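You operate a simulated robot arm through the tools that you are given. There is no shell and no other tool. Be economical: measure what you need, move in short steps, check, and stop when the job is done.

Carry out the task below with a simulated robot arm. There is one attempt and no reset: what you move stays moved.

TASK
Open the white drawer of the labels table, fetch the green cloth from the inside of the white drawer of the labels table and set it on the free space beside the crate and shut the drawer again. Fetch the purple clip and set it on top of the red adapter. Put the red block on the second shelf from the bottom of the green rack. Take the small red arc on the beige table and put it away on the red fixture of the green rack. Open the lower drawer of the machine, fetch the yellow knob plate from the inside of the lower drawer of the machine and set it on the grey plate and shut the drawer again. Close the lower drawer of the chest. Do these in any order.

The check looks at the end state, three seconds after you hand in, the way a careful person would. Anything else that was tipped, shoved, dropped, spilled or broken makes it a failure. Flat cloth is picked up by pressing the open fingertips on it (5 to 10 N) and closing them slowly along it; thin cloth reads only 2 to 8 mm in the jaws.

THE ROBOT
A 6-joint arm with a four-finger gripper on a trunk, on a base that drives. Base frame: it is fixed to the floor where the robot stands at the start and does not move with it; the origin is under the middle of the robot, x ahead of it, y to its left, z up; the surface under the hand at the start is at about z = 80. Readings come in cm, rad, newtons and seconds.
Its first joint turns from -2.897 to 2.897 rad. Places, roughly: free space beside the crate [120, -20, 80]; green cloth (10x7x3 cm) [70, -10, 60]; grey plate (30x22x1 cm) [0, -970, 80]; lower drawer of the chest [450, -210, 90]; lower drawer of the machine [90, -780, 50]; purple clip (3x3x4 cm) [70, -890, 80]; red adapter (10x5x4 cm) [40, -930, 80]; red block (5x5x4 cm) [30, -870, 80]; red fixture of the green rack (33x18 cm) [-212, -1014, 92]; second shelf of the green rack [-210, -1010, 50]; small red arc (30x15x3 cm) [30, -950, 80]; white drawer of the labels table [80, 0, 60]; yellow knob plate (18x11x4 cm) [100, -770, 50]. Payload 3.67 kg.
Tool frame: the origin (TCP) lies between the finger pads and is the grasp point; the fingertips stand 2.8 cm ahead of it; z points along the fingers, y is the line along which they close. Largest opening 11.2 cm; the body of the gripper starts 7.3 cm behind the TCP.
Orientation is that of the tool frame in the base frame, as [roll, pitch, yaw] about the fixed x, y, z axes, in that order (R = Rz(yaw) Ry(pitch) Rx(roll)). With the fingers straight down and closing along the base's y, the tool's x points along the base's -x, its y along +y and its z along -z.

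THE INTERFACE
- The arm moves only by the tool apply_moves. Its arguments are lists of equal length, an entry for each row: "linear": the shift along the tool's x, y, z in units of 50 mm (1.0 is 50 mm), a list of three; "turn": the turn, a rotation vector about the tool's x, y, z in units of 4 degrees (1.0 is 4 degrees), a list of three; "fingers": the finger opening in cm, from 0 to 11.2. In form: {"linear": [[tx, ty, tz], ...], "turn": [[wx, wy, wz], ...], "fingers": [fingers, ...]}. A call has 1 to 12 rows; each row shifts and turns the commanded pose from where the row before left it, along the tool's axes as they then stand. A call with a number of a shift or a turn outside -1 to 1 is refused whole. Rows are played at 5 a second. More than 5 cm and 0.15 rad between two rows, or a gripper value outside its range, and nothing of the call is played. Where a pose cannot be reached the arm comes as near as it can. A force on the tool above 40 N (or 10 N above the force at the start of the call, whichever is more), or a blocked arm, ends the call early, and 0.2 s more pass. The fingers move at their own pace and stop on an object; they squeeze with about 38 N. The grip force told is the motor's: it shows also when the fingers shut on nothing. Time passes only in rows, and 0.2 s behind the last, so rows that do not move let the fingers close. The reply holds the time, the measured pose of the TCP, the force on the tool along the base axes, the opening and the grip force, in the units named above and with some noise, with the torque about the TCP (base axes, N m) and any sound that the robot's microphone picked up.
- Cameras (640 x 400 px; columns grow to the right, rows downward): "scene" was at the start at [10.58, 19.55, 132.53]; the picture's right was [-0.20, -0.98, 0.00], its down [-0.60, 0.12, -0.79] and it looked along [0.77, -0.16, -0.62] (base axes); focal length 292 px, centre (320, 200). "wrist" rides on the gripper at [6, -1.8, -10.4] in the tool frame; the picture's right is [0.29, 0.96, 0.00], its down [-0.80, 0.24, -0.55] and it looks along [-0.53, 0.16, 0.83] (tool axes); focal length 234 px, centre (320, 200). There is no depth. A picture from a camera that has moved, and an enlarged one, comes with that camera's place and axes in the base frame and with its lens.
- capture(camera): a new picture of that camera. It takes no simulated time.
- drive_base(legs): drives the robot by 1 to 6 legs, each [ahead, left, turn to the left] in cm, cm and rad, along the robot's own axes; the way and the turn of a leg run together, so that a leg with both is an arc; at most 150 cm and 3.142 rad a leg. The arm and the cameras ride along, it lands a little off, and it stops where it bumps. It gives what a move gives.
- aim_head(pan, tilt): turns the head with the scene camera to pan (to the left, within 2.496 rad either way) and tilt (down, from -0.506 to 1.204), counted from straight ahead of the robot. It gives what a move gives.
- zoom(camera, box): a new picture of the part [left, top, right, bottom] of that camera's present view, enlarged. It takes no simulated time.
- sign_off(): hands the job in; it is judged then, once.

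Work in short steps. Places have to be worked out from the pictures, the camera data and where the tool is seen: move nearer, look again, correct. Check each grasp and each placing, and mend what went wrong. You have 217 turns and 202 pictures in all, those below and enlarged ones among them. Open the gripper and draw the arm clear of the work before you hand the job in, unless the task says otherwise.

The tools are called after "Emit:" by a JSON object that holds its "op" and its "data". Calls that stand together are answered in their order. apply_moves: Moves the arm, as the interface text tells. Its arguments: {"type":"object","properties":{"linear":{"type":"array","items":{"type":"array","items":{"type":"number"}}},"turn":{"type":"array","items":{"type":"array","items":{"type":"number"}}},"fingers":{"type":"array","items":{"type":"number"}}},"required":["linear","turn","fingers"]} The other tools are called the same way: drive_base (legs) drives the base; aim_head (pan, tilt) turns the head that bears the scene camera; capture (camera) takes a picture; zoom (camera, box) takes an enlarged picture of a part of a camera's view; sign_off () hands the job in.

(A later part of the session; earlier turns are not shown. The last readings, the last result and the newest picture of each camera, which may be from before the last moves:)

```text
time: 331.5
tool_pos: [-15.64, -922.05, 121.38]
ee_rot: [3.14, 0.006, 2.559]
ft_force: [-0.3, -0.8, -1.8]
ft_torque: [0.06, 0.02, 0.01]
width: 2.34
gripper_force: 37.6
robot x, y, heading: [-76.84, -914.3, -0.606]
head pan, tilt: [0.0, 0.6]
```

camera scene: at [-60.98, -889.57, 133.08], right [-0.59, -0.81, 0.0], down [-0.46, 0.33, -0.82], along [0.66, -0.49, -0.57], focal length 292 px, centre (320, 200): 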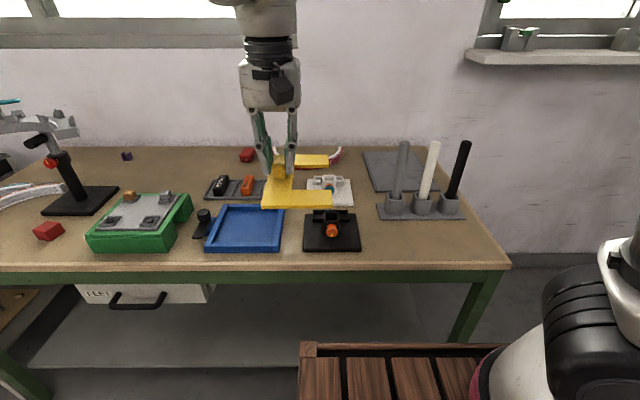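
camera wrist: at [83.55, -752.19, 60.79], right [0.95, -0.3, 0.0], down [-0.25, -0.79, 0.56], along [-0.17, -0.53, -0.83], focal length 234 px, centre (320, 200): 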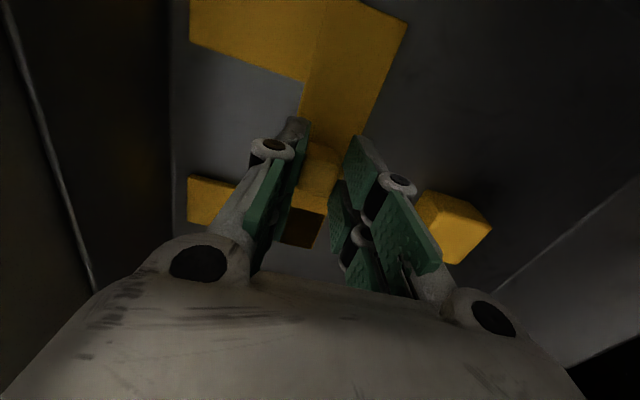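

Now carry it over to above the grey plate at z≈121.

Emit:
{"op": "apply_moves", "data": {"linear": [[-0.774, -0.582, 0], [-0.774, -0.582, 0], [-0.774, -0.582, 0], [-0.774, -0.582, 0], [-0.774, -0.582, 0], [-0.774, -0.582, 0], [-0.774, -0.582, 0], [-0.774, -0.582, 0], [-0.774, -0.582, 0], [-0.774, -0.582, 0]], "turn": [[0, 0, 0], [0, 0, 0], [0, 0, 0], [0, 0, 0], [0, 0, 0], [0, 0, 0], [0, 0, 0], [0, 0, 0], [0, 0, 0], [0, 0, 0]], "fingers": [1, 1, 1, 1, 1, 1, 1, 1, 1, 1]}}

Emit:
{"op": "apply_moves", "data": {"linear": [[0, 0, 0.9], [0, 0, 0.9], [0, 0, 0.9], [0, 0, 0.9], [0, 0, 0.9]], "turn": [[0, 0, 0], [0, 0, 0], [0, 0, 0], [0, 0, 0], [0, 0, 0]], "fingers": [1, 1, 1, 1, 1]}}

Emit:
{"op": "capture", "data": {"camera": "scene"}}

Emit:
{"op": "capture", "data": {"camera": "wrist"}}

```text
time: 333.7
tool_pos: [0.56, -967.58, 121.55]
ee_rot: [3.14, 0.006, 2.558]
ft_force: [-1.1, 1.7, 0.3]
ft_torque: [-0.06, -0.07, -0.01]
width: 2.38
gripper_force: 38.0
robot x, y, heading: [-76.54, -914.5, -0.6]
head pan, tilt: [0.0, 0.6]
```

```text
time: 334.9
tool_pos: [0.86, -967.71, 99.16]
ee_rot: [3.139, 0.006, 2.56]
ft_force: [-0.2, 0.4, -1.4]
ft_torque: [-0.02, -0.04, -0.02]
width: 2.37
gripper_force: 37.9
robot x, y, heading: [-76.51, -914.34, -0.602]
head pan, tilt: [0.0, 0.6]
```

```text
81 pictures are left
camera scene: at [-55.37, -903.1, 133.08], right [-0.57, -0.82, 0.0], down [-0.47, 0.32, -0.83], along [0.68, -0.47, -0.56], focal length 292 px, centre (320, 200)
```

scene: 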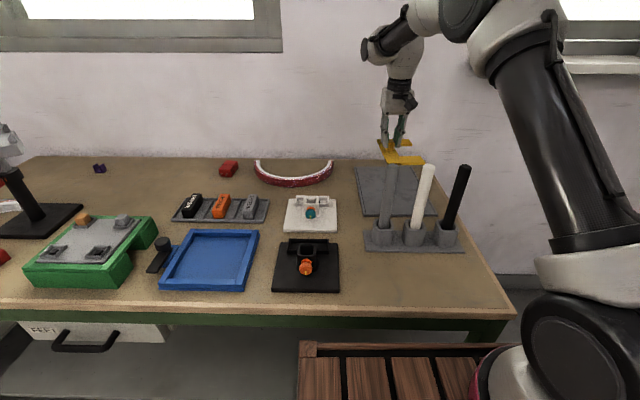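

```text
80 pictures are left
camera wrist: at [-5.22, -966.04, 109.45], right [0.29, 0.96, 0.0], down [0.79, -0.24, 0.56], along [0.54, -0.16, -0.83], focal length 234 px, centre (320, 200)
```

wrist: 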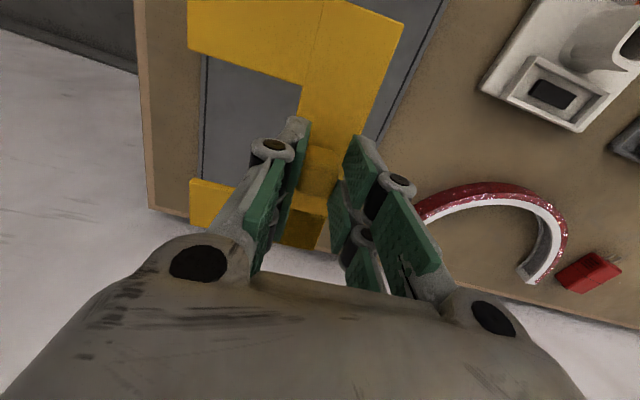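

The yellow plate is centred over the grey plate. Lower towards contact in small steps.

Emit:
{"op": "apply_moves", "data": {"linear": [[0, 0, 0.7], [0, 0, 0.7], [0, 0, 0.6], [0, 0, 0.2], [0, 0, 0.1], [0, 0, 0.1], [0, 0, 0.1]], "turn": [[0, 0, 0], [0, 0, 0], [0, 0, 0], [0, 0, 0], [0, 0, 0], [0, 0, 0], [0, 0, 0]], "fingers": [1, 1, 1, 1, 1, 1, 1]}}

Emit:
{"op": "zoom", "data": {"camera": "scene", "box": [330, 100, 490, 260]}}

```text
time: 336.5
tool_pos: [0.95, -967.75, 86.51]
ee_rot: [3.141, 0.009, 2.559]
ft_force: [0.6, 1.1, 0.9]
ft_torque: [-0.22, -0.02, -0.05]
width: 2.38
gripper_force: 37.9
robot x, y, heading: [-76.56, -914.5, -0.6]
head pan, tilt: [0.0, 0.6]
```

```text
2.50 times, centred on (410, 180) of scene
camera zoom: at [-55.36, -903.11, 133.08], right [-0.57, -0.82, 0.0], down [-0.47, 0.32, -0.83], along [0.68, -0.47, -0.56], focal length 729 px, centre (95, 250)
```

zoom: 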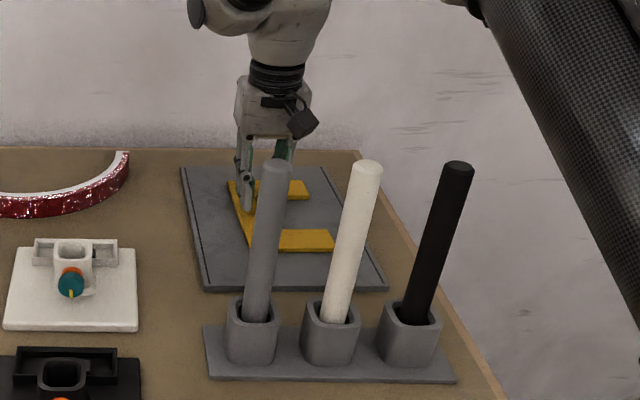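

It's just touching. A final 3 mm, then release and lift.

Emit:
{"op": "apply_moves", "data": {"linear": [[0, 0, 0.06], [0, 0, 0.03], [0, 0, 0]], "turn": [[0, 0, 0], [0, 0, 0], [0, 0, 0]], "fingers": [1, 1, 1]}}

Emit:
{"op": "apply_moves", "data": {"linear": [[0, 0, 0], [0, 0, 0], [0, 0, -0.3], [0, 0, -0.8], [0, 0, -0.8], [0, 0, -0.8], [0, 0, -0.8], [0, 0, -0.8], [0, 0, -0.8], [0, 0, -0.8]], "turn": [[0, 0, 0], [0, 0, 0], [0, 0, 0], [0, 0, 0], [0, 0, 0], [0, 0, 0], [0, 0, 0], [0, 0, 0], [0, 0, 0], [0, 0, 0]], "fingers": [3.6, 4.2, 4.2, 4.2, 4.2, 4.2, 4.2, 4.2, 4.2, 4.2]}}

Emit:
{"op": "capture", "data": {"camera": "wrist"}}

```text
time: 337.4
tool_pos: [0.82, -967.78, 86.49]
ee_rot: [3.138, 0.011, 2.559]
ft_force: [-3.6, 4.1, 14.6]
ft_torque: [0.44, 0.56, -0.01]
width: 2.37
gripper_force: 38.1
robot x, y, heading: [-76.65, -914.84, -0.606]
head pan, tilt: [0.0, 0.6]
stopped in row 3: the force on the tool passed its limit at 41 N (the readings are from after the stop); the commanded pose is now the measured one
```

```text
time: 339.6
tool_pos: [0.71, -967.76, 115.77]
ee_rot: [3.141, 0.009, 2.56]
ft_force: [0.3, -0.1, -1.3]
ft_torque: [0.02, 0.02, -0.01]
width: 4.21
gripper_force: 0.1
robot x, y, heading: [-76.44, -914.66, -0.603]
head pan, tilt: [0.0, 0.6]
```

```text
78 pictures are left
camera wrist: at [-5.35, -966.03, 125.94], right [0.29, 0.96, 0.0], down [0.79, -0.24, 0.56], along [0.54, -0.16, -0.83], focal length 234 px, centre (320, 200)
```

wrist: 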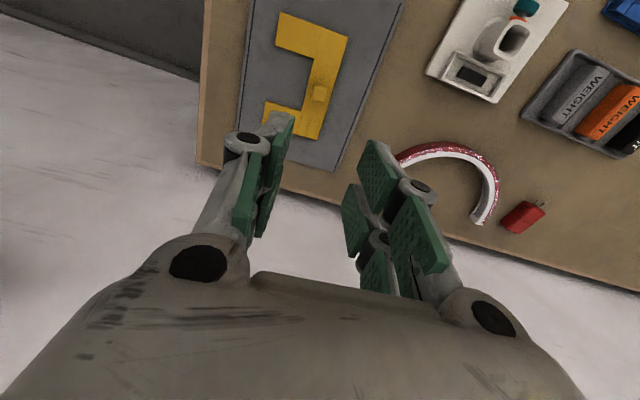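

The yellow plate sits on the grey plate. Next is the clip: it lies behind a tall stand (top ~z 110), so I must come from straight ahead with the arm high. Tuck the arm and drive to face it.

Emit:
{"op": "apply_moves", "data": {"linear": [[0.6, 0, -0.6], [0.6, 0, -0.6], [0.6, 0, -0.6], [0.9, 0, 0], [0.9, 0, 0], [0.9, 0, 0], [0.9, 0, 0]], "turn": [[0, 0, 0], [0, 0, 0], [0, 0, 0], [0, 0, 0], [0, 0, 0], [0, 0, 0], [0, 0, 0]], "fingers": [5, 5, 5, 5, 5, 5, 5]}}

Emit:
{"op": "drive_base", "data": {"legs": [[-6, 0, 0], [0, 100, 0]]}}

Emit:
{"op": "capture", "data": {"camera": "scene"}}

```text
time: 341.2
tool_pos: [-21.63, -952.92, 124.25]
ee_rot: [3.14, 0.007, 2.559]
ft_force: [0.1, -1.2, -0.6]
ft_torque: [0.04, 0.02, 0.01]
width: 5.01
gripper_force: 0.0
robot x, y, heading: [-76.55, -914.61, -0.606]
head pan, tilt: [0.0, 0.6]
```

```text
time: 347.0
tool_pos: [31.25, -865.56, 124.36]
ee_rot: [3.14, 0.01, 2.561]
ft_force: [1.0, -1.1, 0.2]
ft_torque: [0.02, 0.01, 0.02]
width: 4.98
gripper_force: 0.0
robot x, y, heading: [-24.0, -827.36, -0.597]
head pan, tilt: [0.0, 0.6]
```

```text
77 pictures are left
camera scene: at [-2.44, -815.78, 133.08], right [-0.57, -0.82, 0.0], down [-0.47, 0.32, -0.83], along [0.68, -0.47, -0.56], focal length 292 px, centre (320, 200)
```

scene: 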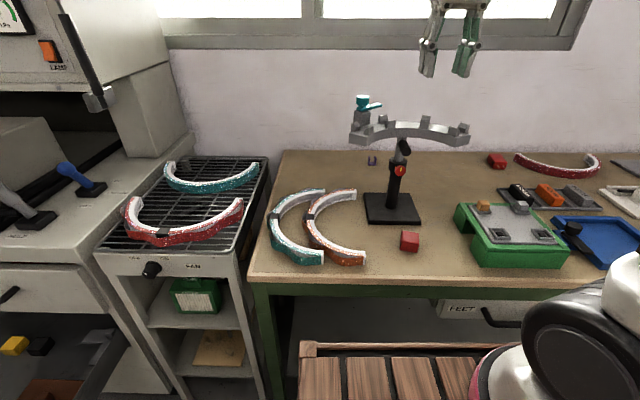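

Directly facing the clip (≈[71, −891.5]). The stand's holder top is ~z 108. Drive 17 cm closer to the table.

Emit:
{"op": "drive_base", "data": {"legs": [[17, 0, 0]]}}

```text
time: 348.4
tool_pos: [41.98, -874.68, 124.54]
ee_rot: [3.139, 0.01, 2.54]
ft_force: [0.0, 0.3, 0.7]
ft_torque: [0.0, 0.08, -0.02]
width: 5.01
gripper_force: 0.0
robot x, y, heading: [-12.45, -835.26, -0.618]
head pan, tilt: [0.0, 0.6]
```

Emit:
{"op": "drive_base", "data": {"legs": [[5, 0, 0.01]]}}

Emit:
{"op": "apply_moves", "data": {"linear": [[-0.8, 0, 0], [-0.8, 0, 0], [-0.8, 0, 0], [-0.8, 0, 0], [-0.8, 0, 0], [-0.5, 0, 0]], "turn": [[0, 0, 0], [0, 0, 0], [0, 0, 0], [0, 0, 0], [0, 0, 0], [0, 0, 0]], "fingers": [5, 5, 5, 5, 5, 5]}}

Emit:
{"op": "capture", "data": {"camera": "wrist"}}

Emit:
{"op": "capture", "data": {"camera": "scene"}}

```text
time: 349.4
tool_pos: [40.93, -877.17, 124.59]
ee_rot: [3.14, 0.011, 2.508]
ft_force: [0.2, -0.5, -0.4]
ft_torque: [0.04, -0.01, 0.03]
width: 4.96
gripper_force: 0.0
robot x, y, heading: [-12.19, -835.94, -0.653]
head pan, tilt: [0.0, 0.6]
```

```text
time: 350.8
tool_pos: [58.89, -890.52, 124.57]
ee_rot: [3.14, 0.011, 2.508]
ft_force: [-1.3, 0.6, 1.4]
ft_torque: [-0.04, -0.06, -0.03]
width: 4.98
gripper_force: 0.1
robot x, y, heading: [-11.64, -836.37, -0.656]
head pan, tilt: [0.0, 0.6]
```

```text
76 pictures are left
camera wrist: at [52.87, -888.46, 134.91], right [0.33, 0.94, 0.0], down [0.78, -0.28, 0.56], along [0.53, -0.19, -0.83], focal length 234 px, centre (320, 200)
```

wrist: 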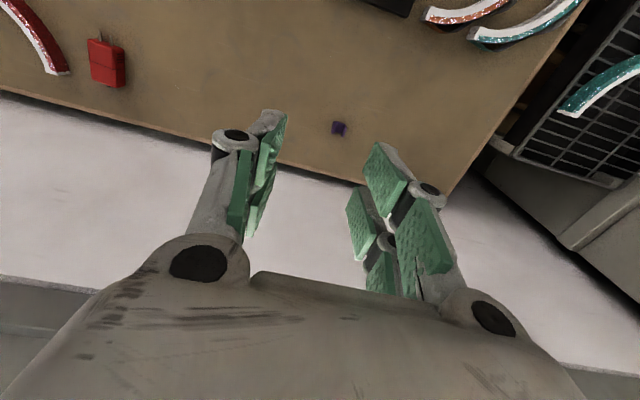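

```text
75 pictures are left
camera scene: at [9.76, -825.74, 133.08], right [-0.61, -0.79, 0.0], down [-0.45, 0.34, -0.83], along [0.66, -0.5, -0.56], focal length 292 px, centre (320, 200)
```

scene: 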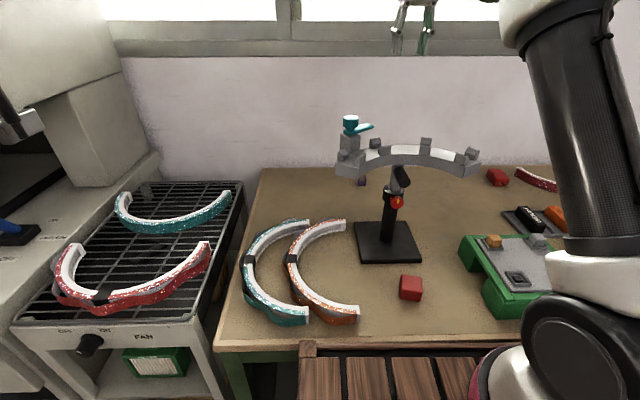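

The robot has reached the table edge. The wrist view puts the clip at [69.3, −890.1]. I'll tilt the tool 20° forward for extra reach, move above it and descend to z≈100.

Emit:
{"op": "apply_moves", "data": {"linear": [[0, 0, 0], [0, 0, 0], [0, 0, 0], [0, 0, 0], [0, 0, 0], [-0.51, 0.433, 0.187], [-0.51, 0.433, 0.187], [-0.51, 0.433, 0.187], [0.335, 0, 0.92], [0.335, 0, 0.92], [0.335, 0, 0.92]], "turn": [[0, -1, 0], [0, -1, 0], [0, -1, 0], [0, -1, 0], [0, -1, 0], [0, 0, 0], [0, 0, 0], [0, 0, 0], [0, 0, 0], [0, 0, 0], [0, 0, 0]], "fingers": [6, 6, 6, 6, 6, 6, 6, 6, 6, 6, 6]}}

Emit:
{"op": "capture", "data": {"camera": "wrist"}}

Emit:
{"op": "capture", "data": {"camera": "scene"}}

```text
time: 353.2
tool_pos: [69.42, -890.38, 110.21]
ee_rot: [3.14, 0.359, 2.508]
ft_force: [-0.2, 0.3, 0.0]
ft_torque: [-0.01, 0.0, -0.01]
width: 6.0
gripper_force: 0.0
robot x, y, heading: [-12.12, -836.26, -0.654]
head pan, tilt: [0.0, 0.6]
```

```text
74 pictures are left
camera wrist: at [60.84, -886.36, 117.71], right [0.35, 0.93, -0.1], down [0.58, -0.13, 0.8], along [0.73, -0.34, -0.59], focal length 234 px, centre (320, 200)
```

wrist: 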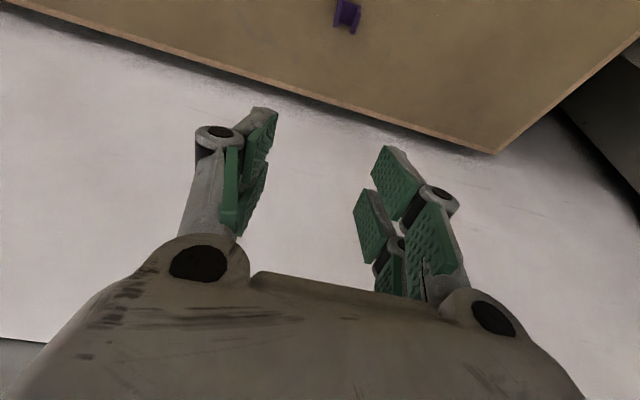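

```text
73 pictures are left
camera scene: at [9.75, -825.78, 133.08], right [-0.61, -0.79, 0.0], down [-0.45, 0.34, -0.83], along [0.66, -0.5, -0.56], focal length 292 px, centre (320, 200)
```

scene: 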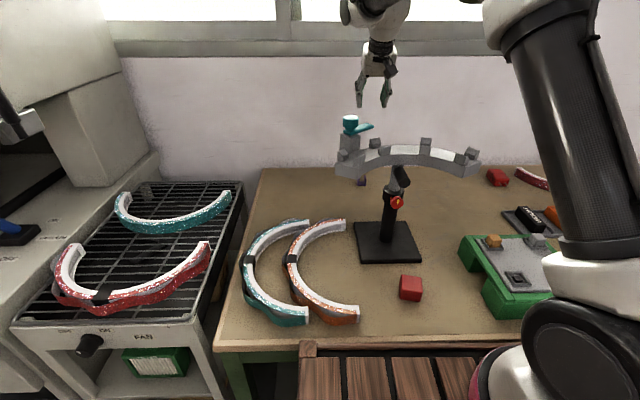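

The clip is at [69.7, −890.1]; everything is reachable. Descend straight to z≈92 and check.

Emit:
{"op": "apply_moves", "data": {"linear": [[0.305, 0.01, 0.837], [0.305, 0.01, 0.837], [0.305, 0.01, 0.837], [0.305, 0.01, 0.837]], "turn": [[0, 0, 0], [0, 0, 0], [0, 0, 0], [0, 0, 0]], "fingers": [6, 6, 6, 6]}}

Emit:
{"op": "capture", "data": {"camera": "wrist"}}

Emit:
{"op": "capture", "data": {"camera": "scene"}}

```text
time: 354.2
tool_pos: [69.53, -890.17, 92.27]
ee_rot: [3.138, 0.36, 2.508]
ft_force: [-0.3, 0.7, 0.3]
ft_torque: [0.01, 0.0, -0.01]
width: 5.97
gripper_force: 0.0
robot x, y, heading: [-12.07, -835.72, -0.651]
head pan, tilt: [0.0, 0.6]
```

```text
72 pictures are left
camera wrist: at [61.06, -886.19, 99.77], right [0.35, 0.93, -0.1], down [0.58, -0.13, 0.8], along [0.73, -0.34, -0.59], focal length 234 px, centre (320, 200)
```

wrist: 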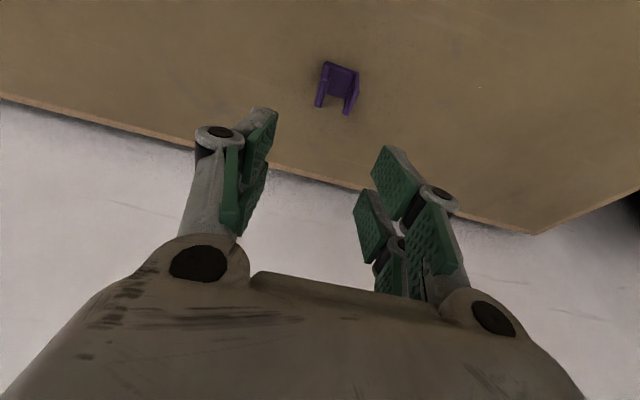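

```text
71 pictures are left
camera scene: at [9.76, -825.78, 133.08], right [-0.61, -0.79, 0.0], down [-0.45, 0.34, -0.83], along [0.66, -0.5, -0.56], focal length 292 px, centre (320, 200)
```

scene: 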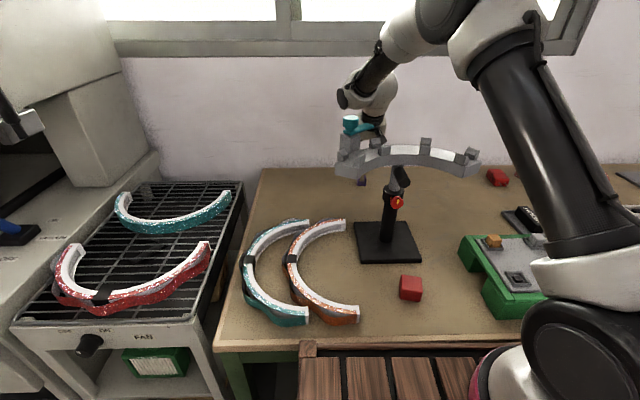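

The clip is a U-channel, well lined up between the fingers. Descend to z≈83.5 and close.

Emit:
{"op": "apply_moves", "data": {"linear": [[0.3, 0.03, 0.82], [0.28, 0.03, 0.78], [0, 0, 0]], "turn": [[0, 0, 0], [0, 0, 0], [0, 0, 0]], "fingers": [6, 6, 6]}}

Emit:
{"op": "capture", "data": {"camera": "wrist"}}

```text
time: 355.0
tool_pos: [70.06, -889.8, 83.74]
ee_rot: [3.139, 0.36, 2.507]
ft_force: [0.8, 0.3, 0.6]
ft_torque: [0.02, -0.03, 0.01]
width: 5.99
gripper_force: 0.1
robot x, y, heading: [-11.86, -835.87, -0.654]
head pan, tilt: [0.0, 0.6]
```

```text
70 pictures are left
camera wrist: at [61.41, -885.92, 91.24], right [0.35, 0.93, -0.1], down [0.59, -0.13, 0.8], along [0.73, -0.34, -0.59], focal length 234 px, centre (320, 200)
```

wrist: 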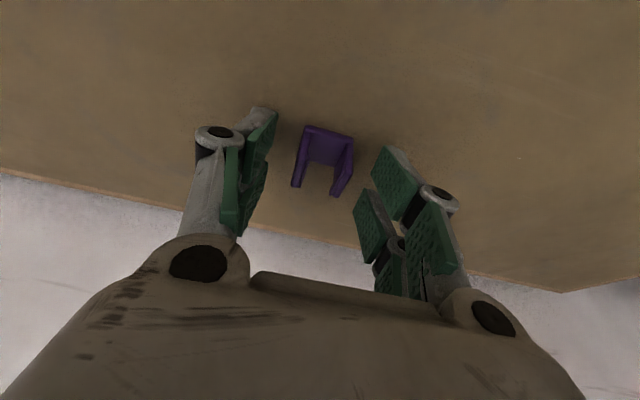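

The clip is between the fingertips. Close gently.

Emit:
{"op": "apply_moves", "data": {"linear": [[0, 0, 0], [0, 0, 0], [0, 0, 0], [0, 0, 0]], "turn": [[0, 0, 0], [0, 0, 0], [0, 0, 0], [0, 0, 0]], "fingers": [4.4, 3.4, 2.6, 2]}}

Emit:
{"op": "capture", "data": {"camera": "wrist"}}

```text
time: 356.0
tool_pos: [69.94, -889.83, 83.72]
ee_rot: [3.14, 0.36, 2.51]
ft_force: [0.4, 0.1, -0.3]
ft_torque: [0.01, 0.04, 0.01]
width: 2.9
gripper_force: 38.6
robot x, y, heading: [-11.85, -835.79, -0.657]
head pan, tilt: [0.0, 0.6]
```

```text
69 pictures are left
camera wrist: at [61.41, -885.92, 91.27], right [0.35, 0.93, -0.1], down [0.59, -0.13, 0.8], along [0.73, -0.34, -0.59], focal length 234 px, centre (320, 200)
```

wrist: 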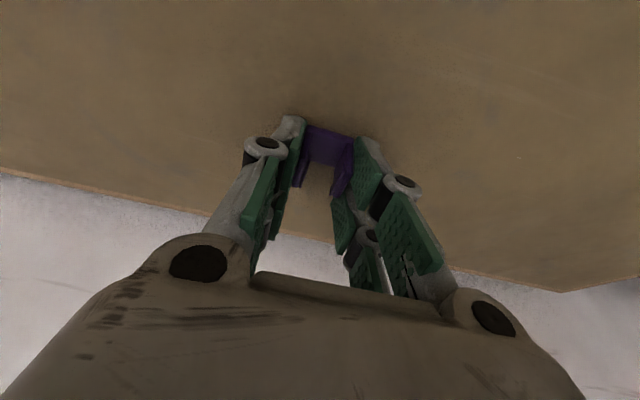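

Held at 2.9 cm. Lift straight up, back off 3 cm, and strafe right to face the adapter.

Emit:
{"op": "apply_moves", "data": {"linear": [[-0.15, 0, -0.42], [-0.304, 0, -0.836], [-0.304, 0, -0.836], [-0.304, 0, -0.836], [-0.304, 0, -0.836], [-0.304, 0, -0.836], [-0.304, 0, -0.836], [-0.304, 0, -0.836], [-0.304, 0, -0.836]], "turn": [[0, 0, 0], [0, 0, 0], [0, 0, 0], [0, 0, 0], [0, 0, 0], [0, 0, 0], [0, 0, 0], [0, 0, 0], [0, 0, 0]], "fingers": [2, 2, 2, 2, 2, 2, 2, 2, 2]}}

Emit:
{"op": "drive_base", "data": {"legs": [[-4, 0, 0.045], [0, -46, 0], [3, 0, 0]]}}

Emit:
{"op": "capture", "data": {"camera": "wrist"}}

Emit:
{"op": "capture", "data": {"camera": "scene"}}

```text
time: 358.0
tool_pos: [69.82, -889.8, 121.41]
ee_rot: [3.141, 0.357, 2.508]
ft_force: [0.9, -0.1, -0.6]
ft_torque: [-0.03, 0.02, -0.02]
width: 2.86
gripper_force: 37.5
robot x, y, heading: [-12.05, -835.67, -0.653]
head pan, tilt: [0.0, 0.6]
```

```text
time: 361.6
tool_pos: [45.04, -922.92, 121.54]
ee_rot: [3.141, 0.361, 2.546]
ft_force: [0.4, -1.2, -0.6]
ft_torque: [-0.03, 0.06, 0.0]
width: 2.83
gripper_force: 37.6
robot x, y, heading: [-38.7, -872.17, -0.62]
head pan, tilt: [0.0, 0.6]
```

```text
68 pictures are left
camera wrist: at [36.32, -919.3, 129.0], right [0.31, 0.94, -0.1], down [0.59, -0.11, 0.8], along [0.74, -0.31, -0.59], focal length 234 px, centre (320, 200)
```

wrist: 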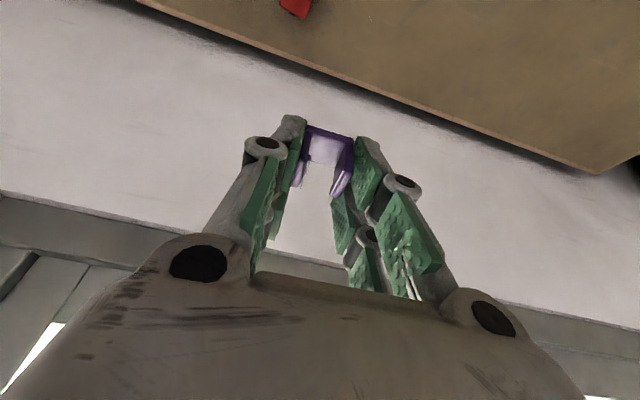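

```text
67 pictures are left
camera scene: at [-17.42, -861.21, 133.08], right [-0.58, -0.82, 0.0], down [-0.46, 0.33, -0.83], along [0.67, -0.48, -0.56], focal length 292 px, centre (320, 200)
```

scene: 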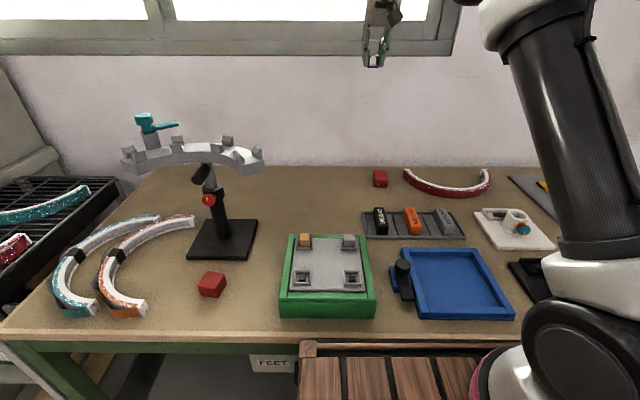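

Emit:
{"op": "zoom", "data": {"camera": "scene", "box": [350, 150, 510, 250]}}

```text
4.00 times, centred on (430, 200) of scene
camera zoom: at [-17.42, -861.21, 133.08], right [-0.58, -0.82, 0.0], down [-0.46, 0.33, -0.83], along [0.67, -0.48, -0.56], focal length 1166 px, centre (-120, 200)
```

zoom: 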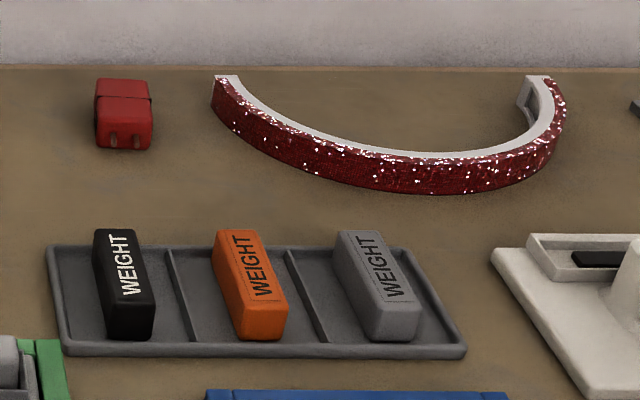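

The red adapter's top centre is at about [42, −929.5, 84]. I'll move the clip above it and descend to z≈98, then look.

Emit:
{"op": "apply_moves", "data": {"linear": [[-0.137, -0.7, 0.052], [-0.137, -0.7, 0.052], [0.304, 0, 0.804], [0.304, 0, 0.804], [0.304, 0, 0.804], [0.304, 0, 0.804], [0.304, 0, 0.804]], "turn": [[0, 0, 0], [0, 0, 0], [0, 0, 0], [0, 0, 0], [0, 0, 0], [0, 0, 0], [0, 0, 0]], "fingers": [2, 2, 2, 2, 2, 2, 2]}}

Emit:
{"op": "capture", "data": {"camera": "wrist"}}

Emit:
{"op": "zoom", "data": {"camera": "scene", "box": [320, 110, 480, 210]}}

```text
time: 363.2
tool_pos: [42.04, -929.5, 100.23]
ee_rot: [3.138, 0.362, 2.546]
ft_force: [0.2, 0.8, 0.5]
ft_torque: [-0.05, -0.05, 0.0]
width: 2.88
gripper_force: 38.0
robot x, y, heading: [-38.62, -872.46, -0.614]
head pan, tilt: [0.0, 0.6]
```

```text
65 pictures are left
camera wrist: at [33.38, -925.88, 107.78], right [0.31, 0.94, -0.1], down [0.59, -0.11, 0.8], along [0.74, -0.31, -0.59], focal length 234 px, centre (320, 200)
```

wrist: 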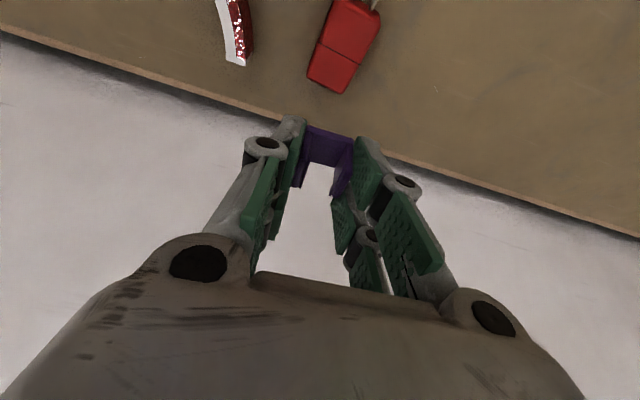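

```text
4.00 times, centred on (400, 160) of scene
camera zoom: at [-17.48, -861.16, 133.08], right [-0.58, -0.82, 0.0], down [-0.46, 0.33, -0.83], along [0.67, -0.48, -0.56], focal length 1166 px, centre (0, 360)
```

zoom: 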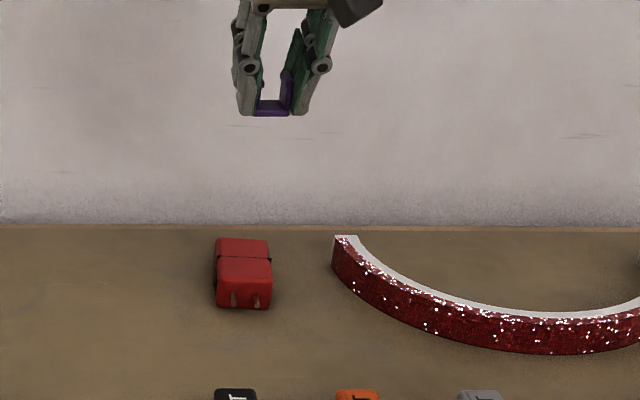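

The clip hangs level, with the adapter's top centre at [41.2, −928.8]. A small correction, then descend near contact.

Emit:
{"op": "apply_moves", "data": {"linear": [[0.1, 0.06, -0.04], [0.275, 0, 0.73], [0.275, 0, 0.73], [0.25, 0, 0.68]], "turn": [[0, 0, 0], [0, 0, 0], [0, 0, 0], [0, 0, 0]], "fingers": [2, 2, 2, 2]}}

Emit:
{"op": "capture", "data": {"camera": "wrist"}}

Emit:
{"op": "zoom", "data": {"camera": "scene", "box": [330, 130, 430, 210]}}

```text
time: 364.2
tool_pos: [42.07, -928.8, 88.79]
ee_rot: [3.138, 0.36, 2.546]
ft_force: [0.2, -0.9, -0.3]
ft_torque: [-0.02, -0.01, 0.0]
width: 2.85
gripper_force: 37.9
robot x, y, heading: [-38.89, -872.06, -0.615]
head pan, tilt: [0.0, 0.6]
```

```text
63 pictures are left
camera wrist: at [33.42, -925.3, 96.32], right [0.31, 0.94, -0.1], down [0.59, -0.11, 0.8], along [0.74, -0.31, -0.59], focal length 234 px, centre (320, 200)
```

wrist: 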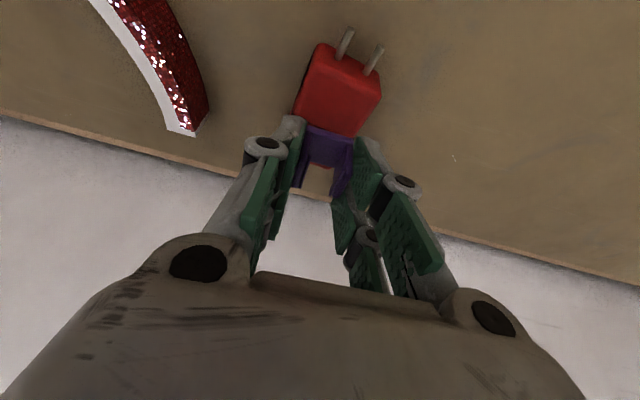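

```text
5.00 times, centred on (380, 170) of scene
camera zoom: at [-17.47, -861.16, 133.08], right [-0.58, -0.82, 0.0], down [-0.46, 0.33, -0.83], along [0.67, -0.48, -0.56], focal length 1458 px, centre (20, 350)
```

zoom: 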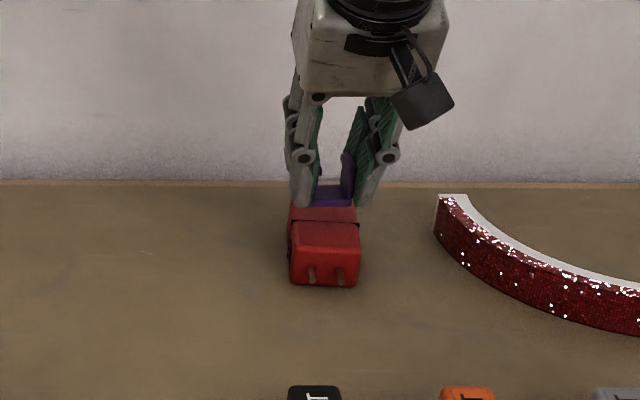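

Cross-checking both views: the clip is within ~0.6 cm of the adapter's centre, with its top at z≈83–84. Lower slowly to contact.

Emit:
{"op": "apply_moves", "data": {"linear": [[0.04, 0, 0.09], [0.03, 0, 0.08], [0.02, 0, 0.05], [0.02, 0, 0.05], [0.02, 0, 0.05]], "turn": [[0, 0, 0], [0, 0, 0], [0, 0, 0], [0, 0, 0], [0, 0, 0]], "fingers": [2, 2, 2, 2, 2]}}

Emit:
{"op": "zoom", "data": {"camera": "scene", "box": [330, 130, 430, 210]}}

```text
time: 365.4
tool_pos: [42.11, -928.83, 86.9]
ee_rot: [3.139, 0.361, 2.546]
ft_force: [-1.8, 1.2, 5.0]
ft_torque: [0.02, 0.02, 0.02]
width: 2.85
gripper_force: 38.4
robot x, y, heading: [-38.73, -872.0, -0.619]
head pan, tilt: [0.0, 0.6]
```

```text
5.00 times, centred on (380, 170) of scene
camera zoom: at [-17.46, -861.17, 133.08], right [-0.58, -0.82, 0.0], down [-0.46, 0.33, -0.83], along [0.67, -0.48, -0.56], focal length 1458 px, centre (20, 350)
```

zoom: 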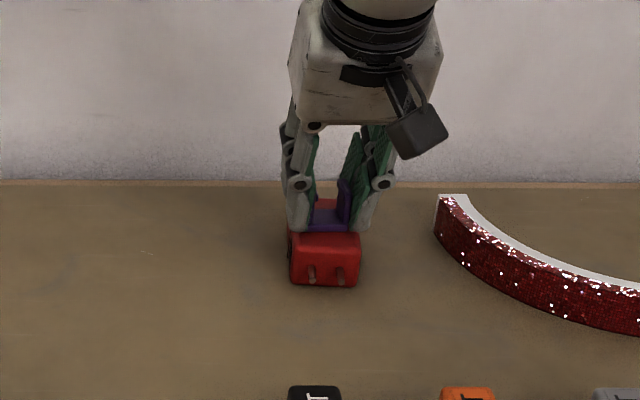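

Contact (5 N), with the clip in the middle of the adapter's top. Release and lift.

Emit:
{"op": "apply_moves", "data": {"linear": [[0, 0, 0], [0, 0, 0], [0, 0, -0.3], [0, 0, -0.6], [-0.3, 0, -0.8], [-0.3, 0, -0.8], [-0.3, 0, -0.8], [-0.3, 0, -0.8]], "turn": [[0, 0, 0], [0, 0, 0], [0, 0, 0], [0, 0, 0], [0, 0, 0], [0, 0, 0], [0, 0, 0], [0, 0, 0]], "fingers": [3.6, 4.2, 4.2, 4.2, 4.2, 4.2, 4.2, 4.2]}}

Emit:
{"op": "zoom", "data": {"camera": "scene", "box": [330, 110, 530, 235]}}

```text
time: 367.2
tool_pos: [40.44, -928.19, 108.05]
ee_rot: [3.14, 0.358, 2.548]
ft_force: [1.3, -1.4, -0.6]
ft_torque: [-0.04, -0.02, 0.0]
width: 4.17
gripper_force: 0.1
robot x, y, heading: [-38.85, -872.37, -0.615]
head pan, tilt: [0.0, 0.6]
```

```text
3.20 times, centred on (430, 172) of scene
camera zoom: at [-17.41, -861.2, 133.08], right [-0.58, -0.82, 0.0], down [-0.46, 0.33, -0.82], along [0.67, -0.48, -0.57], focal length 933 px, centre (-32, 288)
```

zoom: 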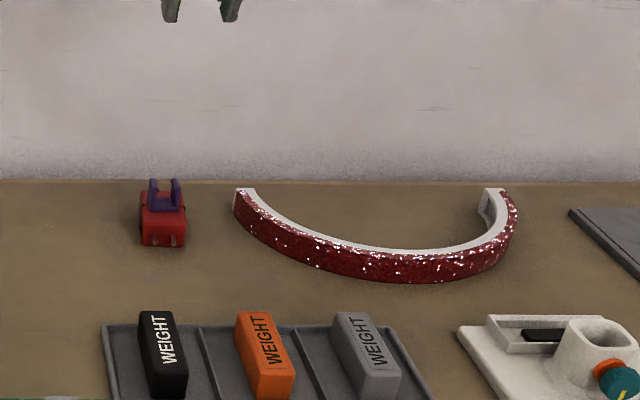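

The clip stands on the adapter. Next is the small red arc: its apex is at about [22.7, −941.4], opening towards the wall. I'll strafe right 20 cm, level the tool, and turn it 90° so the fingers close across the arc's apex.

Emit:
{"op": "apply_moves", "data": {"linear": [[-0.2, 0, -0.8], [0, 0, 0], [0, 0, 0], [0, 0, 0], [0, 0, 0], [0, 0, 0], [0, 0, 0], [0, 0, 0], [0, 0, 0], [0, 0, 0], [0, 0, 0], [0, 0, 0]], "turn": [[0, 1, 0], [0, 1, 0], [0, 1, 0], [0, 1, 0], [0, 1, 0], [0, 0.13, -1], [0, 0, -1], [0, 0, -1], [0, 0, -1], [0, 0, -1], [0, 0, -1], [0, 0, -1]], "fingers": [5, 5, 5, 5, 5, 5, 5, 5, 5, 5, 5, 5]}}

Emit:
{"op": "drive_base", "data": {"legs": [[0, -20, 0]]}}

Emit:
{"op": "apply_moves", "data": {"linear": [[0, 0, 0], [0, 0, 0], [0, 0, 0], [0, 0, 0], [0, 0, 0], [0, 0, 0], [0, 0, 0], [0, 0, 0], [0, 0, 0], [0, 0, 0], [0, 0, 0], [0, 0, 0]], "turn": [[0, 0, -1], [0, 0, -1], [0, 0, -1], [0, 0, -1], [0, 0, -1], [0, 0, -1], [0, 0, -1], [0, 0, -1], [0, 0, -1], [0, 0, -1], [0, 0, -1], [0, 0, -1]], "fingers": [5, 5, 5, 5, 5, 5, 5, 5, 5, 5, 5, 5]}}

```text
time: 369.8
tool_pos: [40.28, -927.69, 112.2]
ee_rot: [3.138, 0.003, 3.038]
ft_force: [-0.4, 0.0, -0.3]
ft_torque: [-0.02, 0.0, 0.03]
width: 5.01
gripper_force: 0.0
robot x, y, heading: [-38.97, -872.15, -0.616]
head pan, tilt: [0.0, 0.6]
```

```text
time: 371.4
tool_pos: [28.87, -943.89, 112.19]
ee_rot: [3.14, 0.002, 3.038]
ft_force: [0.1, -0.7, 0.6]
ft_torque: [0.01, -0.01, 0.0]
width: 5.01
gripper_force: 0.1
robot x, y, heading: [-50.65, -888.8, -0.619]
head pan, tilt: [0.0, 0.6]
```

```text
time: 374.0
tool_pos: [28.97, -943.96, 112.13]
ee_rot: [-3.141, 0.002, -2.409]
ft_force: [0.2, -0.2, -0.1]
ft_torque: [0.0, 0.0, 0.03]
width: 5.02
gripper_force: 0.0
robot x, y, heading: [-50.1, -888.43, -0.617]
head pan, tilt: [0.0, 0.6]
```

Emit:
{"op": "apply_moves", "data": {"linear": [[0, 0, 0], [0, 0, 0], [0, 0, 0], [0, 0, 0], [0.14, 0.66, 0], [0.14, 0.66, 0], [0, 0, 0.9], [0, 0, 0.9], [0, 0, 0.9]], "turn": [[0, 0, -1], [0, 0, -1], [0, 0, -1], [0, 0, -0.5], [0, 0, 0], [0, 0, 0], [0, 0, 0], [0, 0, 0], [0, 0, 0]], "fingers": [5, 5, 5, 5, 5, 5, 5, 5, 5]}}

Emit:
{"op": "capture", "data": {"camera": "wrist"}}

```text
time: 376.0
tool_pos: [22.68, -941.43, 98.75]
ee_rot: [-3.138, 0.003, -2.166]
ft_force: [0.4, 0.4, 0.8]
ft_torque: [0.0, -0.01, -0.01]
width: 4.99
gripper_force: 0.1
robot x, y, heading: [-50.04, -888.55, -0.615]
head pan, tilt: [0.0, 0.6]
```

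```text
59 pictures are left
camera wrist: at [20.81, -947.51, 109.06], right [-0.95, 0.3, 0.0], down [0.25, 0.79, 0.56], along [0.17, 0.53, -0.83], focal length 234 px, centre (320, 200)
```

wrist: 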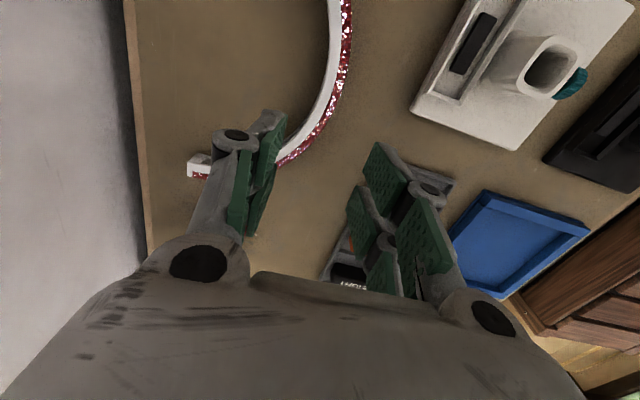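

The arc passes under the tool; the true apex is ≈[21, −943.8]. I'll shift 3 cm along the arc and descend to z≈88 to check.

Emit:
{"op": "apply_moves", "data": {"linear": [[0.58, 0, 0], [0, 0, 0.7], [0, 0, 0.7], [0, 0, 0.7]], "turn": [[0, 0, 0], [0, 0, 0], [0, 0, 0], [0, 0, 0]], "fingers": [5.4, 5.4, 5.4, 5.4]}}

Emit:
{"op": "capture", "data": {"camera": "wrist"}}

```text
time: 377.0
tool_pos: [20.94, -943.66, 88.11]
ee_rot: [-3.139, 0.001, -2.164]
ft_force: [-0.4, 1.1, -0.3]
ft_torque: [-0.01, 0.02, -0.03]
width: 5.41
gripper_force: 0.0
robot x, y, heading: [-50.2, -888.61, -0.614]
head pan, tilt: [0.0, 0.6]
```

```text
58 pictures are left
camera wrist: at [19.04, -949.82, 98.36], right [-0.95, 0.3, 0.0], down [0.25, 0.79, 0.56], along [0.17, 0.53, -0.83], focal length 234 px, centre (320, 200)
```

wrist: 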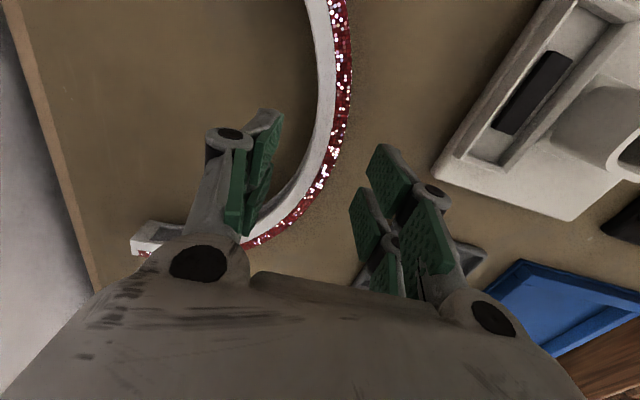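

The arc passes centrally between the fingers. Descend to 83.8 and close slowly.

Emit:
{"op": "apply_moves", "data": {"linear": [[0, 0, 0.45], [0, 0, 0.41], [0, 0, 0], [0, 0, 0], [0, 0, 0], [0, 0, 0], [0, 0, 0]], "turn": [[0, 0, 0], [0, 0, 0], [0, 0, 0], [0, 0, 0], [0, 0, 0], [0, 0, 0], [0, 0, 0]], "fingers": [5.4, 5.4, 4.4, 3.4, 2.6, 2, 1.4]}}

Emit:
{"op": "capture", "data": {"camera": "wrist"}}

```text
time: 378.6
tool_pos: [21.09, -943.85, 83.92]
ee_rot: [-3.14, 0.002, -2.163]
ft_force: [-0.4, -0.5, 0.5]
ft_torque: [-0.03, 0.0, 0.04]
width: 2.12
gripper_force: 38.1
robot x, y, heading: [-50.22, -888.8, -0.613]
head pan, tilt: [0.0, 0.6]
```

```text
57 pictures are left
camera wrist: at [19.17, -949.85, 94.2], right [-0.95, 0.3, 0.0], down [0.25, 0.79, 0.56], along [0.17, 0.53, -0.83], focal length 234 px, centre (320, 200)
```

wrist: 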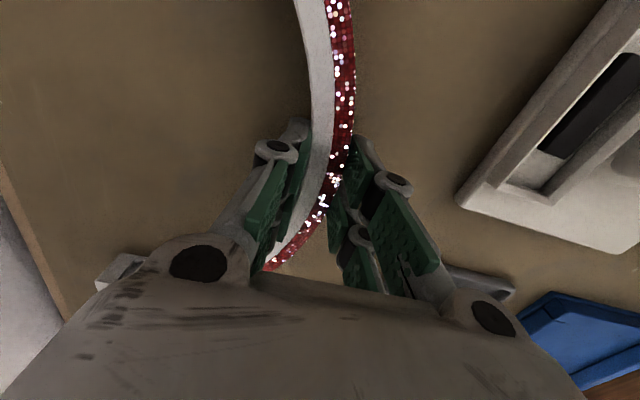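

Held at 2.1 cm. Lift and raise to z≈118.

Emit:
{"op": "apply_moves", "data": {"linear": [[0, 0, -0.3], [0, 0, -0.7], [0, 0, -0.9], [0, 0, -0.9], [0, 0, -0.9], [0, 0, -0.9], [0, 0, -0.9], [0, 0, -0.9]], "turn": [[0, 0, 0], [0, 0, 0], [0, 0, 0], [0, 0, 0], [0, 0, 0], [0, 0, 0], [0, 0, 0], [0, 0, 0]], "fingers": [1.2, 1.2, 1.2, 1.2, 1.2, 1.2, 1.2, 1.2]}}

Emit:
{"op": "aim_head", "data": {"pan": -0.9, "tilt": 0.45}}

Emit:
{"op": "capture", "data": {"camera": "scene"}}

```text
time: 380.4
tool_pos: [21.04, -943.69, 116.02]
ee_rot: [3.141, 0.0, -2.165]
ft_force: [0.9, -0.4, -3.0]
ft_torque: [0.05, 0.14, 0.02]
width: 2.12
gripper_force: 38.1
robot x, y, heading: [-50.23, -888.52, -0.617]
head pan, tilt: [0.0, 0.6]
```

```text
time: 381.6
tool_pos: [20.88, -943.82, 116.09]
ee_rot: [3.141, 0.0, -2.164]
ft_force: [0.3, -0.2, -1.0]
ft_torque: [0.05, 0.09, -0.01]
width: 2.11
gripper_force: 37.5
robot x, y, heading: [-50.18, -888.54, -0.617]
head pan, tilt: [-0.901, 0.45]
```

```text
56 pictures are left
camera scene: at [-35.6, -881.56, 134.43], right [-1.0, -0.06, 0.0], down [-0.02, 0.43, -0.9], along [0.05, -0.9, -0.44], focal length 292 px, centre (320, 200)
```

scene: 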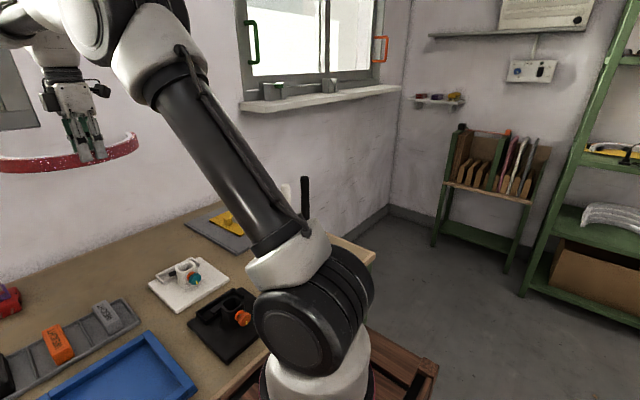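

Arc in hand. Retract it, back away from the table, and turn toward the rack.

Emit:
{"op": "apply_moves", "data": {"linear": [[0, 0.93, 0], [0, 0.93, 0], [0, 0.93, 0], [0, 0.93, 0], [0, 0.93, 0], [0, 0.93, 0]], "turn": [[0, 0, 0], [0, 0, 0], [0, 0, 0], [0, 0, 0], [0, 0, 0], [0, 0, 0]], "fingers": [1.2, 1.2, 1.2, 1.2, 1.2, 1.2]}}

Emit:
{"op": "drive_base", "data": {"legs": [[-25, 0, 0], [0, 0, -1.57]]}}

Emit:
{"op": "aim_head", "data": {"pan": 0.0, "tilt": 0.5}}

Emit:
{"op": "capture", "data": {"camera": "scene"}}

```text
time: 383.0
tool_pos: [-2.11, -928.15, 115.98]
ee_rot: [3.141, 0.001, -2.164]
ft_force: [0.6, 0.0, -2.8]
ft_torque: [0.1, 0.16, 0.01]
width: 2.1
gripper_force: 38.0
robot x, y, heading: [-50.26, -888.29, -0.611]
head pan, tilt: [-0.901, 0.45]
```

```text
time: 388.6
tool_pos: [-109.8, -922.81, 116.2]
ee_rot: [-3.141, 0.002, 2.561]
ft_force: [0.2, 0.8, -1.6]
ft_torque: [0.09, -0.05, 0.0]
width: 2.1
gripper_force: 38.4
robot x, y, heading: [-70.8, -874.28, -2.173]
head pan, tilt: [-0.901, 0.45]
```

```text
time: 389.8
tool_pos: [-109.73, -922.7, 116.11]
ee_rot: [3.141, 0.003, 2.56]
ft_force: [-0.5, -0.4, -2.8]
ft_torque: [0.07, -0.03, 0.02]
width: 2.08
gripper_force: 38.0
robot x, y, heading: [-70.97, -874.12, -2.173]
head pan, tilt: [0.0, 0.499]
```

```text
55 pictures are left
camera scene: at [-59.21, -895.7, 133.99], right [-0.82, 0.57, 0.0], down [0.27, 0.39, -0.88], along [-0.5, -0.72, -0.48], focal length 292 px, centre (320, 200)
```

scene: 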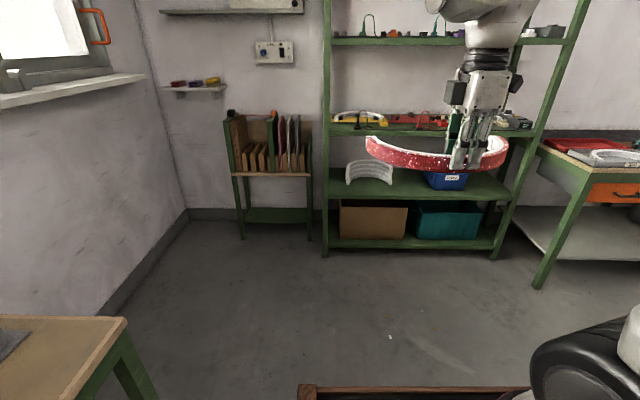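

The rack is ahead; the red fixture sits on its third shelf between a yellow and a green one. Drive closer (60 ahead, 30 right) and look.

Emit:
{"op": "drive_base", "data": {"legs": [[60, -30, 0]]}}

Emit:
{"op": "aim_head", "data": {"pan": 0.1, "tilt": 0.4}}

Emit:
{"op": "capture", "data": {"camera": "scene"}}

```text
time: 393.6
tool_pos: [-168.67, -955.89, 116.05]
ee_rot: [-3.141, 0.001, 2.569]
ft_force: [0.1, -0.5, -1.4]
ft_torque: [0.11, -0.08, 0.02]
width: 2.1
gripper_force: 38.3
robot x, y, heading: [-130.31, -907.3, -2.167]
head pan, tilt: [0.0, 0.499]
```

```text
time: 394.2
tool_pos: [-168.68, -955.91, 116.01]
ee_rot: [3.142, 0.003, 2.571]
ft_force: [-0.1, -0.4, -1.5]
ft_torque: [0.09, -0.08, -0.02]
width: 2.1
gripper_force: 37.6
robot x, y, heading: [-130.29, -906.76, -2.163]
head pan, tilt: [0.099, 0.4]
```

```text
54 pictures are left
camera scene: at [-117.66, -929.01, 134.9], right [-0.88, 0.47, 0.0], down [0.18, 0.34, -0.92], along [-0.44, -0.81, -0.39], focal length 292 px, centre (320, 200)
```

scene: 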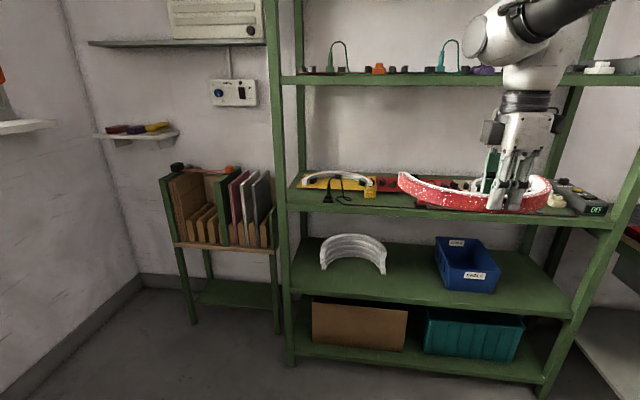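

The arc hides the red fixture. I'll swing the arm aside to the left and zoom in on the fixture.

Emit:
{"op": "apply_moves", "data": {"linear": [[-0.9, 0.1, 0], [-0.9, 0.1, 0], [-0.9, 0.1, 0], [-0.9, 0.1, 0], [-0.9, 0.1, 0], [-0.9, 0.1, 0], [-0.9, 0.1, 0]], "turn": [[0, 0, 0], [0, 0, 0], [0, 0, 0], [0, 0, 0], [0, 0, 0], [0, 0, 0], [0, 0, 0]], "fingers": [1.2, 1.2, 1.2, 1.2, 1.2, 1.2, 1.2]}}

Emit:
{"op": "capture", "data": {"camera": "scene"}}

Emit:
{"op": "zoom", "data": {"camera": "scene", "box": [270, 120, 590, 320]}}

```text
time: 395.8
tool_pos: [-140.33, -969.88, 116.04]
ee_rot: [-3.14, 0.004, 2.567]
ft_force: [-0.9, 0.6, -1.6]
ft_torque: [0.03, -0.07, -0.01]
width: 2.09
gripper_force: 37.8
robot x, y, heading: [-130.26, -906.69, -2.166]
head pan, tilt: [0.099, 0.4]
```

```text
53 pictures are left
camera scene: at [-117.7, -928.99, 134.91], right [-0.88, 0.47, 0.0], down [0.18, 0.34, -0.92], along [-0.44, -0.81, -0.39], focal length 292 px, centre (320, 200)
```

scene: 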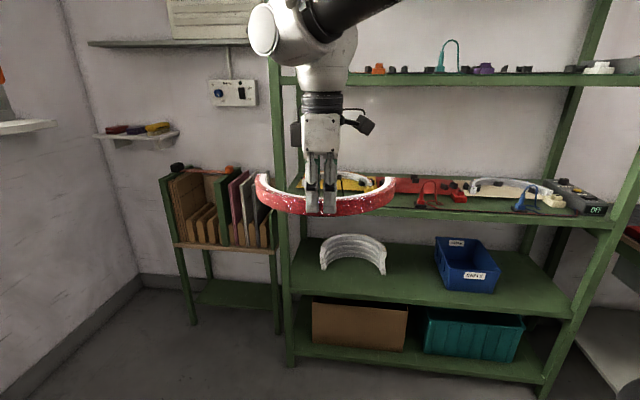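

```text
2.00 times, centred on (430, 220) of scene
camera zoom: at [-117.7, -928.99, 134.91], right [-0.88, 0.47, 0.0], down [0.18, 0.34, -0.92], along [-0.44, -0.81, -0.39], focal length 583 px, centre (100, 160)
```

zoom: 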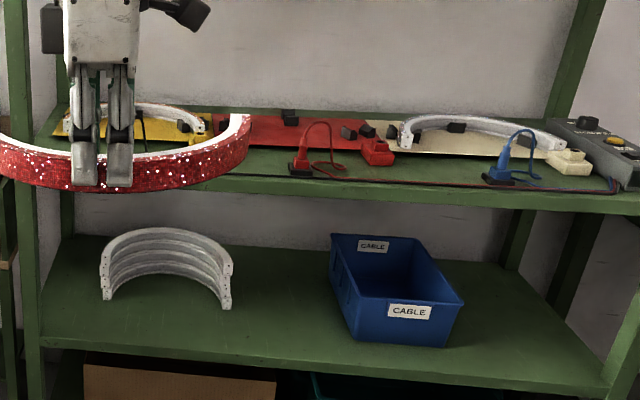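

Neighbouring fixtures hold their arcs with the apex at the back and the opening to the front, so I need to turn the arc 180°. The reach and shelf height want a stretched, level arm. I'll first shift the base left and turn it so the arm points right-forward, then bring the arm straight ahead.

Emit:
{"op": "drive_base", "data": {"legs": [[0, 26, 0], [0, 0, -0.375]]}}

Emit:
{"op": "apply_moves", "data": {"linear": [[0.75, 0, 0], [0.75, 0, 0], [0.75, 0, 0], [0.75, 0, 0], [0.75, 0, 0], [0.75, 0, 0], [0.75, 0, 0], [0, 0, 0], [0, 0, 0], [0, 0, 0], [0, 0, 0], [0, 0, 0]], "turn": [[0, 0, 1], [0, 0, 1], [0, 0, 1], [0, 0, 1], [0, 0, 1], [0, 0, 1], [0, 0, 1], [0, 0, 1], [0, 0, 1], [0, 0, 1], [0, 0, 1], [0, 0, 1]], "fingers": [1.2, 1.2, 1.2, 1.2, 1.2, 1.2, 1.2, 1.2, 1.2, 1.2, 1.2, 1.2]}}

```text
time: 398.8
tool_pos: [-141.63, -976.05, 116.02]
ee_rot: [3.141, 0.003, 2.193]
ft_force: [0.0, -0.3, -1.7]
ft_torque: [0.09, -0.08, 0.03]
width: 2.11
gripper_force: 38.0
robot x, y, heading: [-109.18, -921.19, -2.535]
head pan, tilt: [0.099, 0.4]
```

```text
time: 401.4
tool_pos: [-152.19, -952.19, 115.9]
ee_rot: [3.139, 0.001, 1.354]
ft_force: [-0.4, 0.1, -2.0]
ft_torque: [0.0, -0.12, -0.01]
width: 2.1
gripper_force: 37.7
robot x, y, heading: [-109.05, -921.29, -2.539]
head pan, tilt: [0.099, 0.4]
```

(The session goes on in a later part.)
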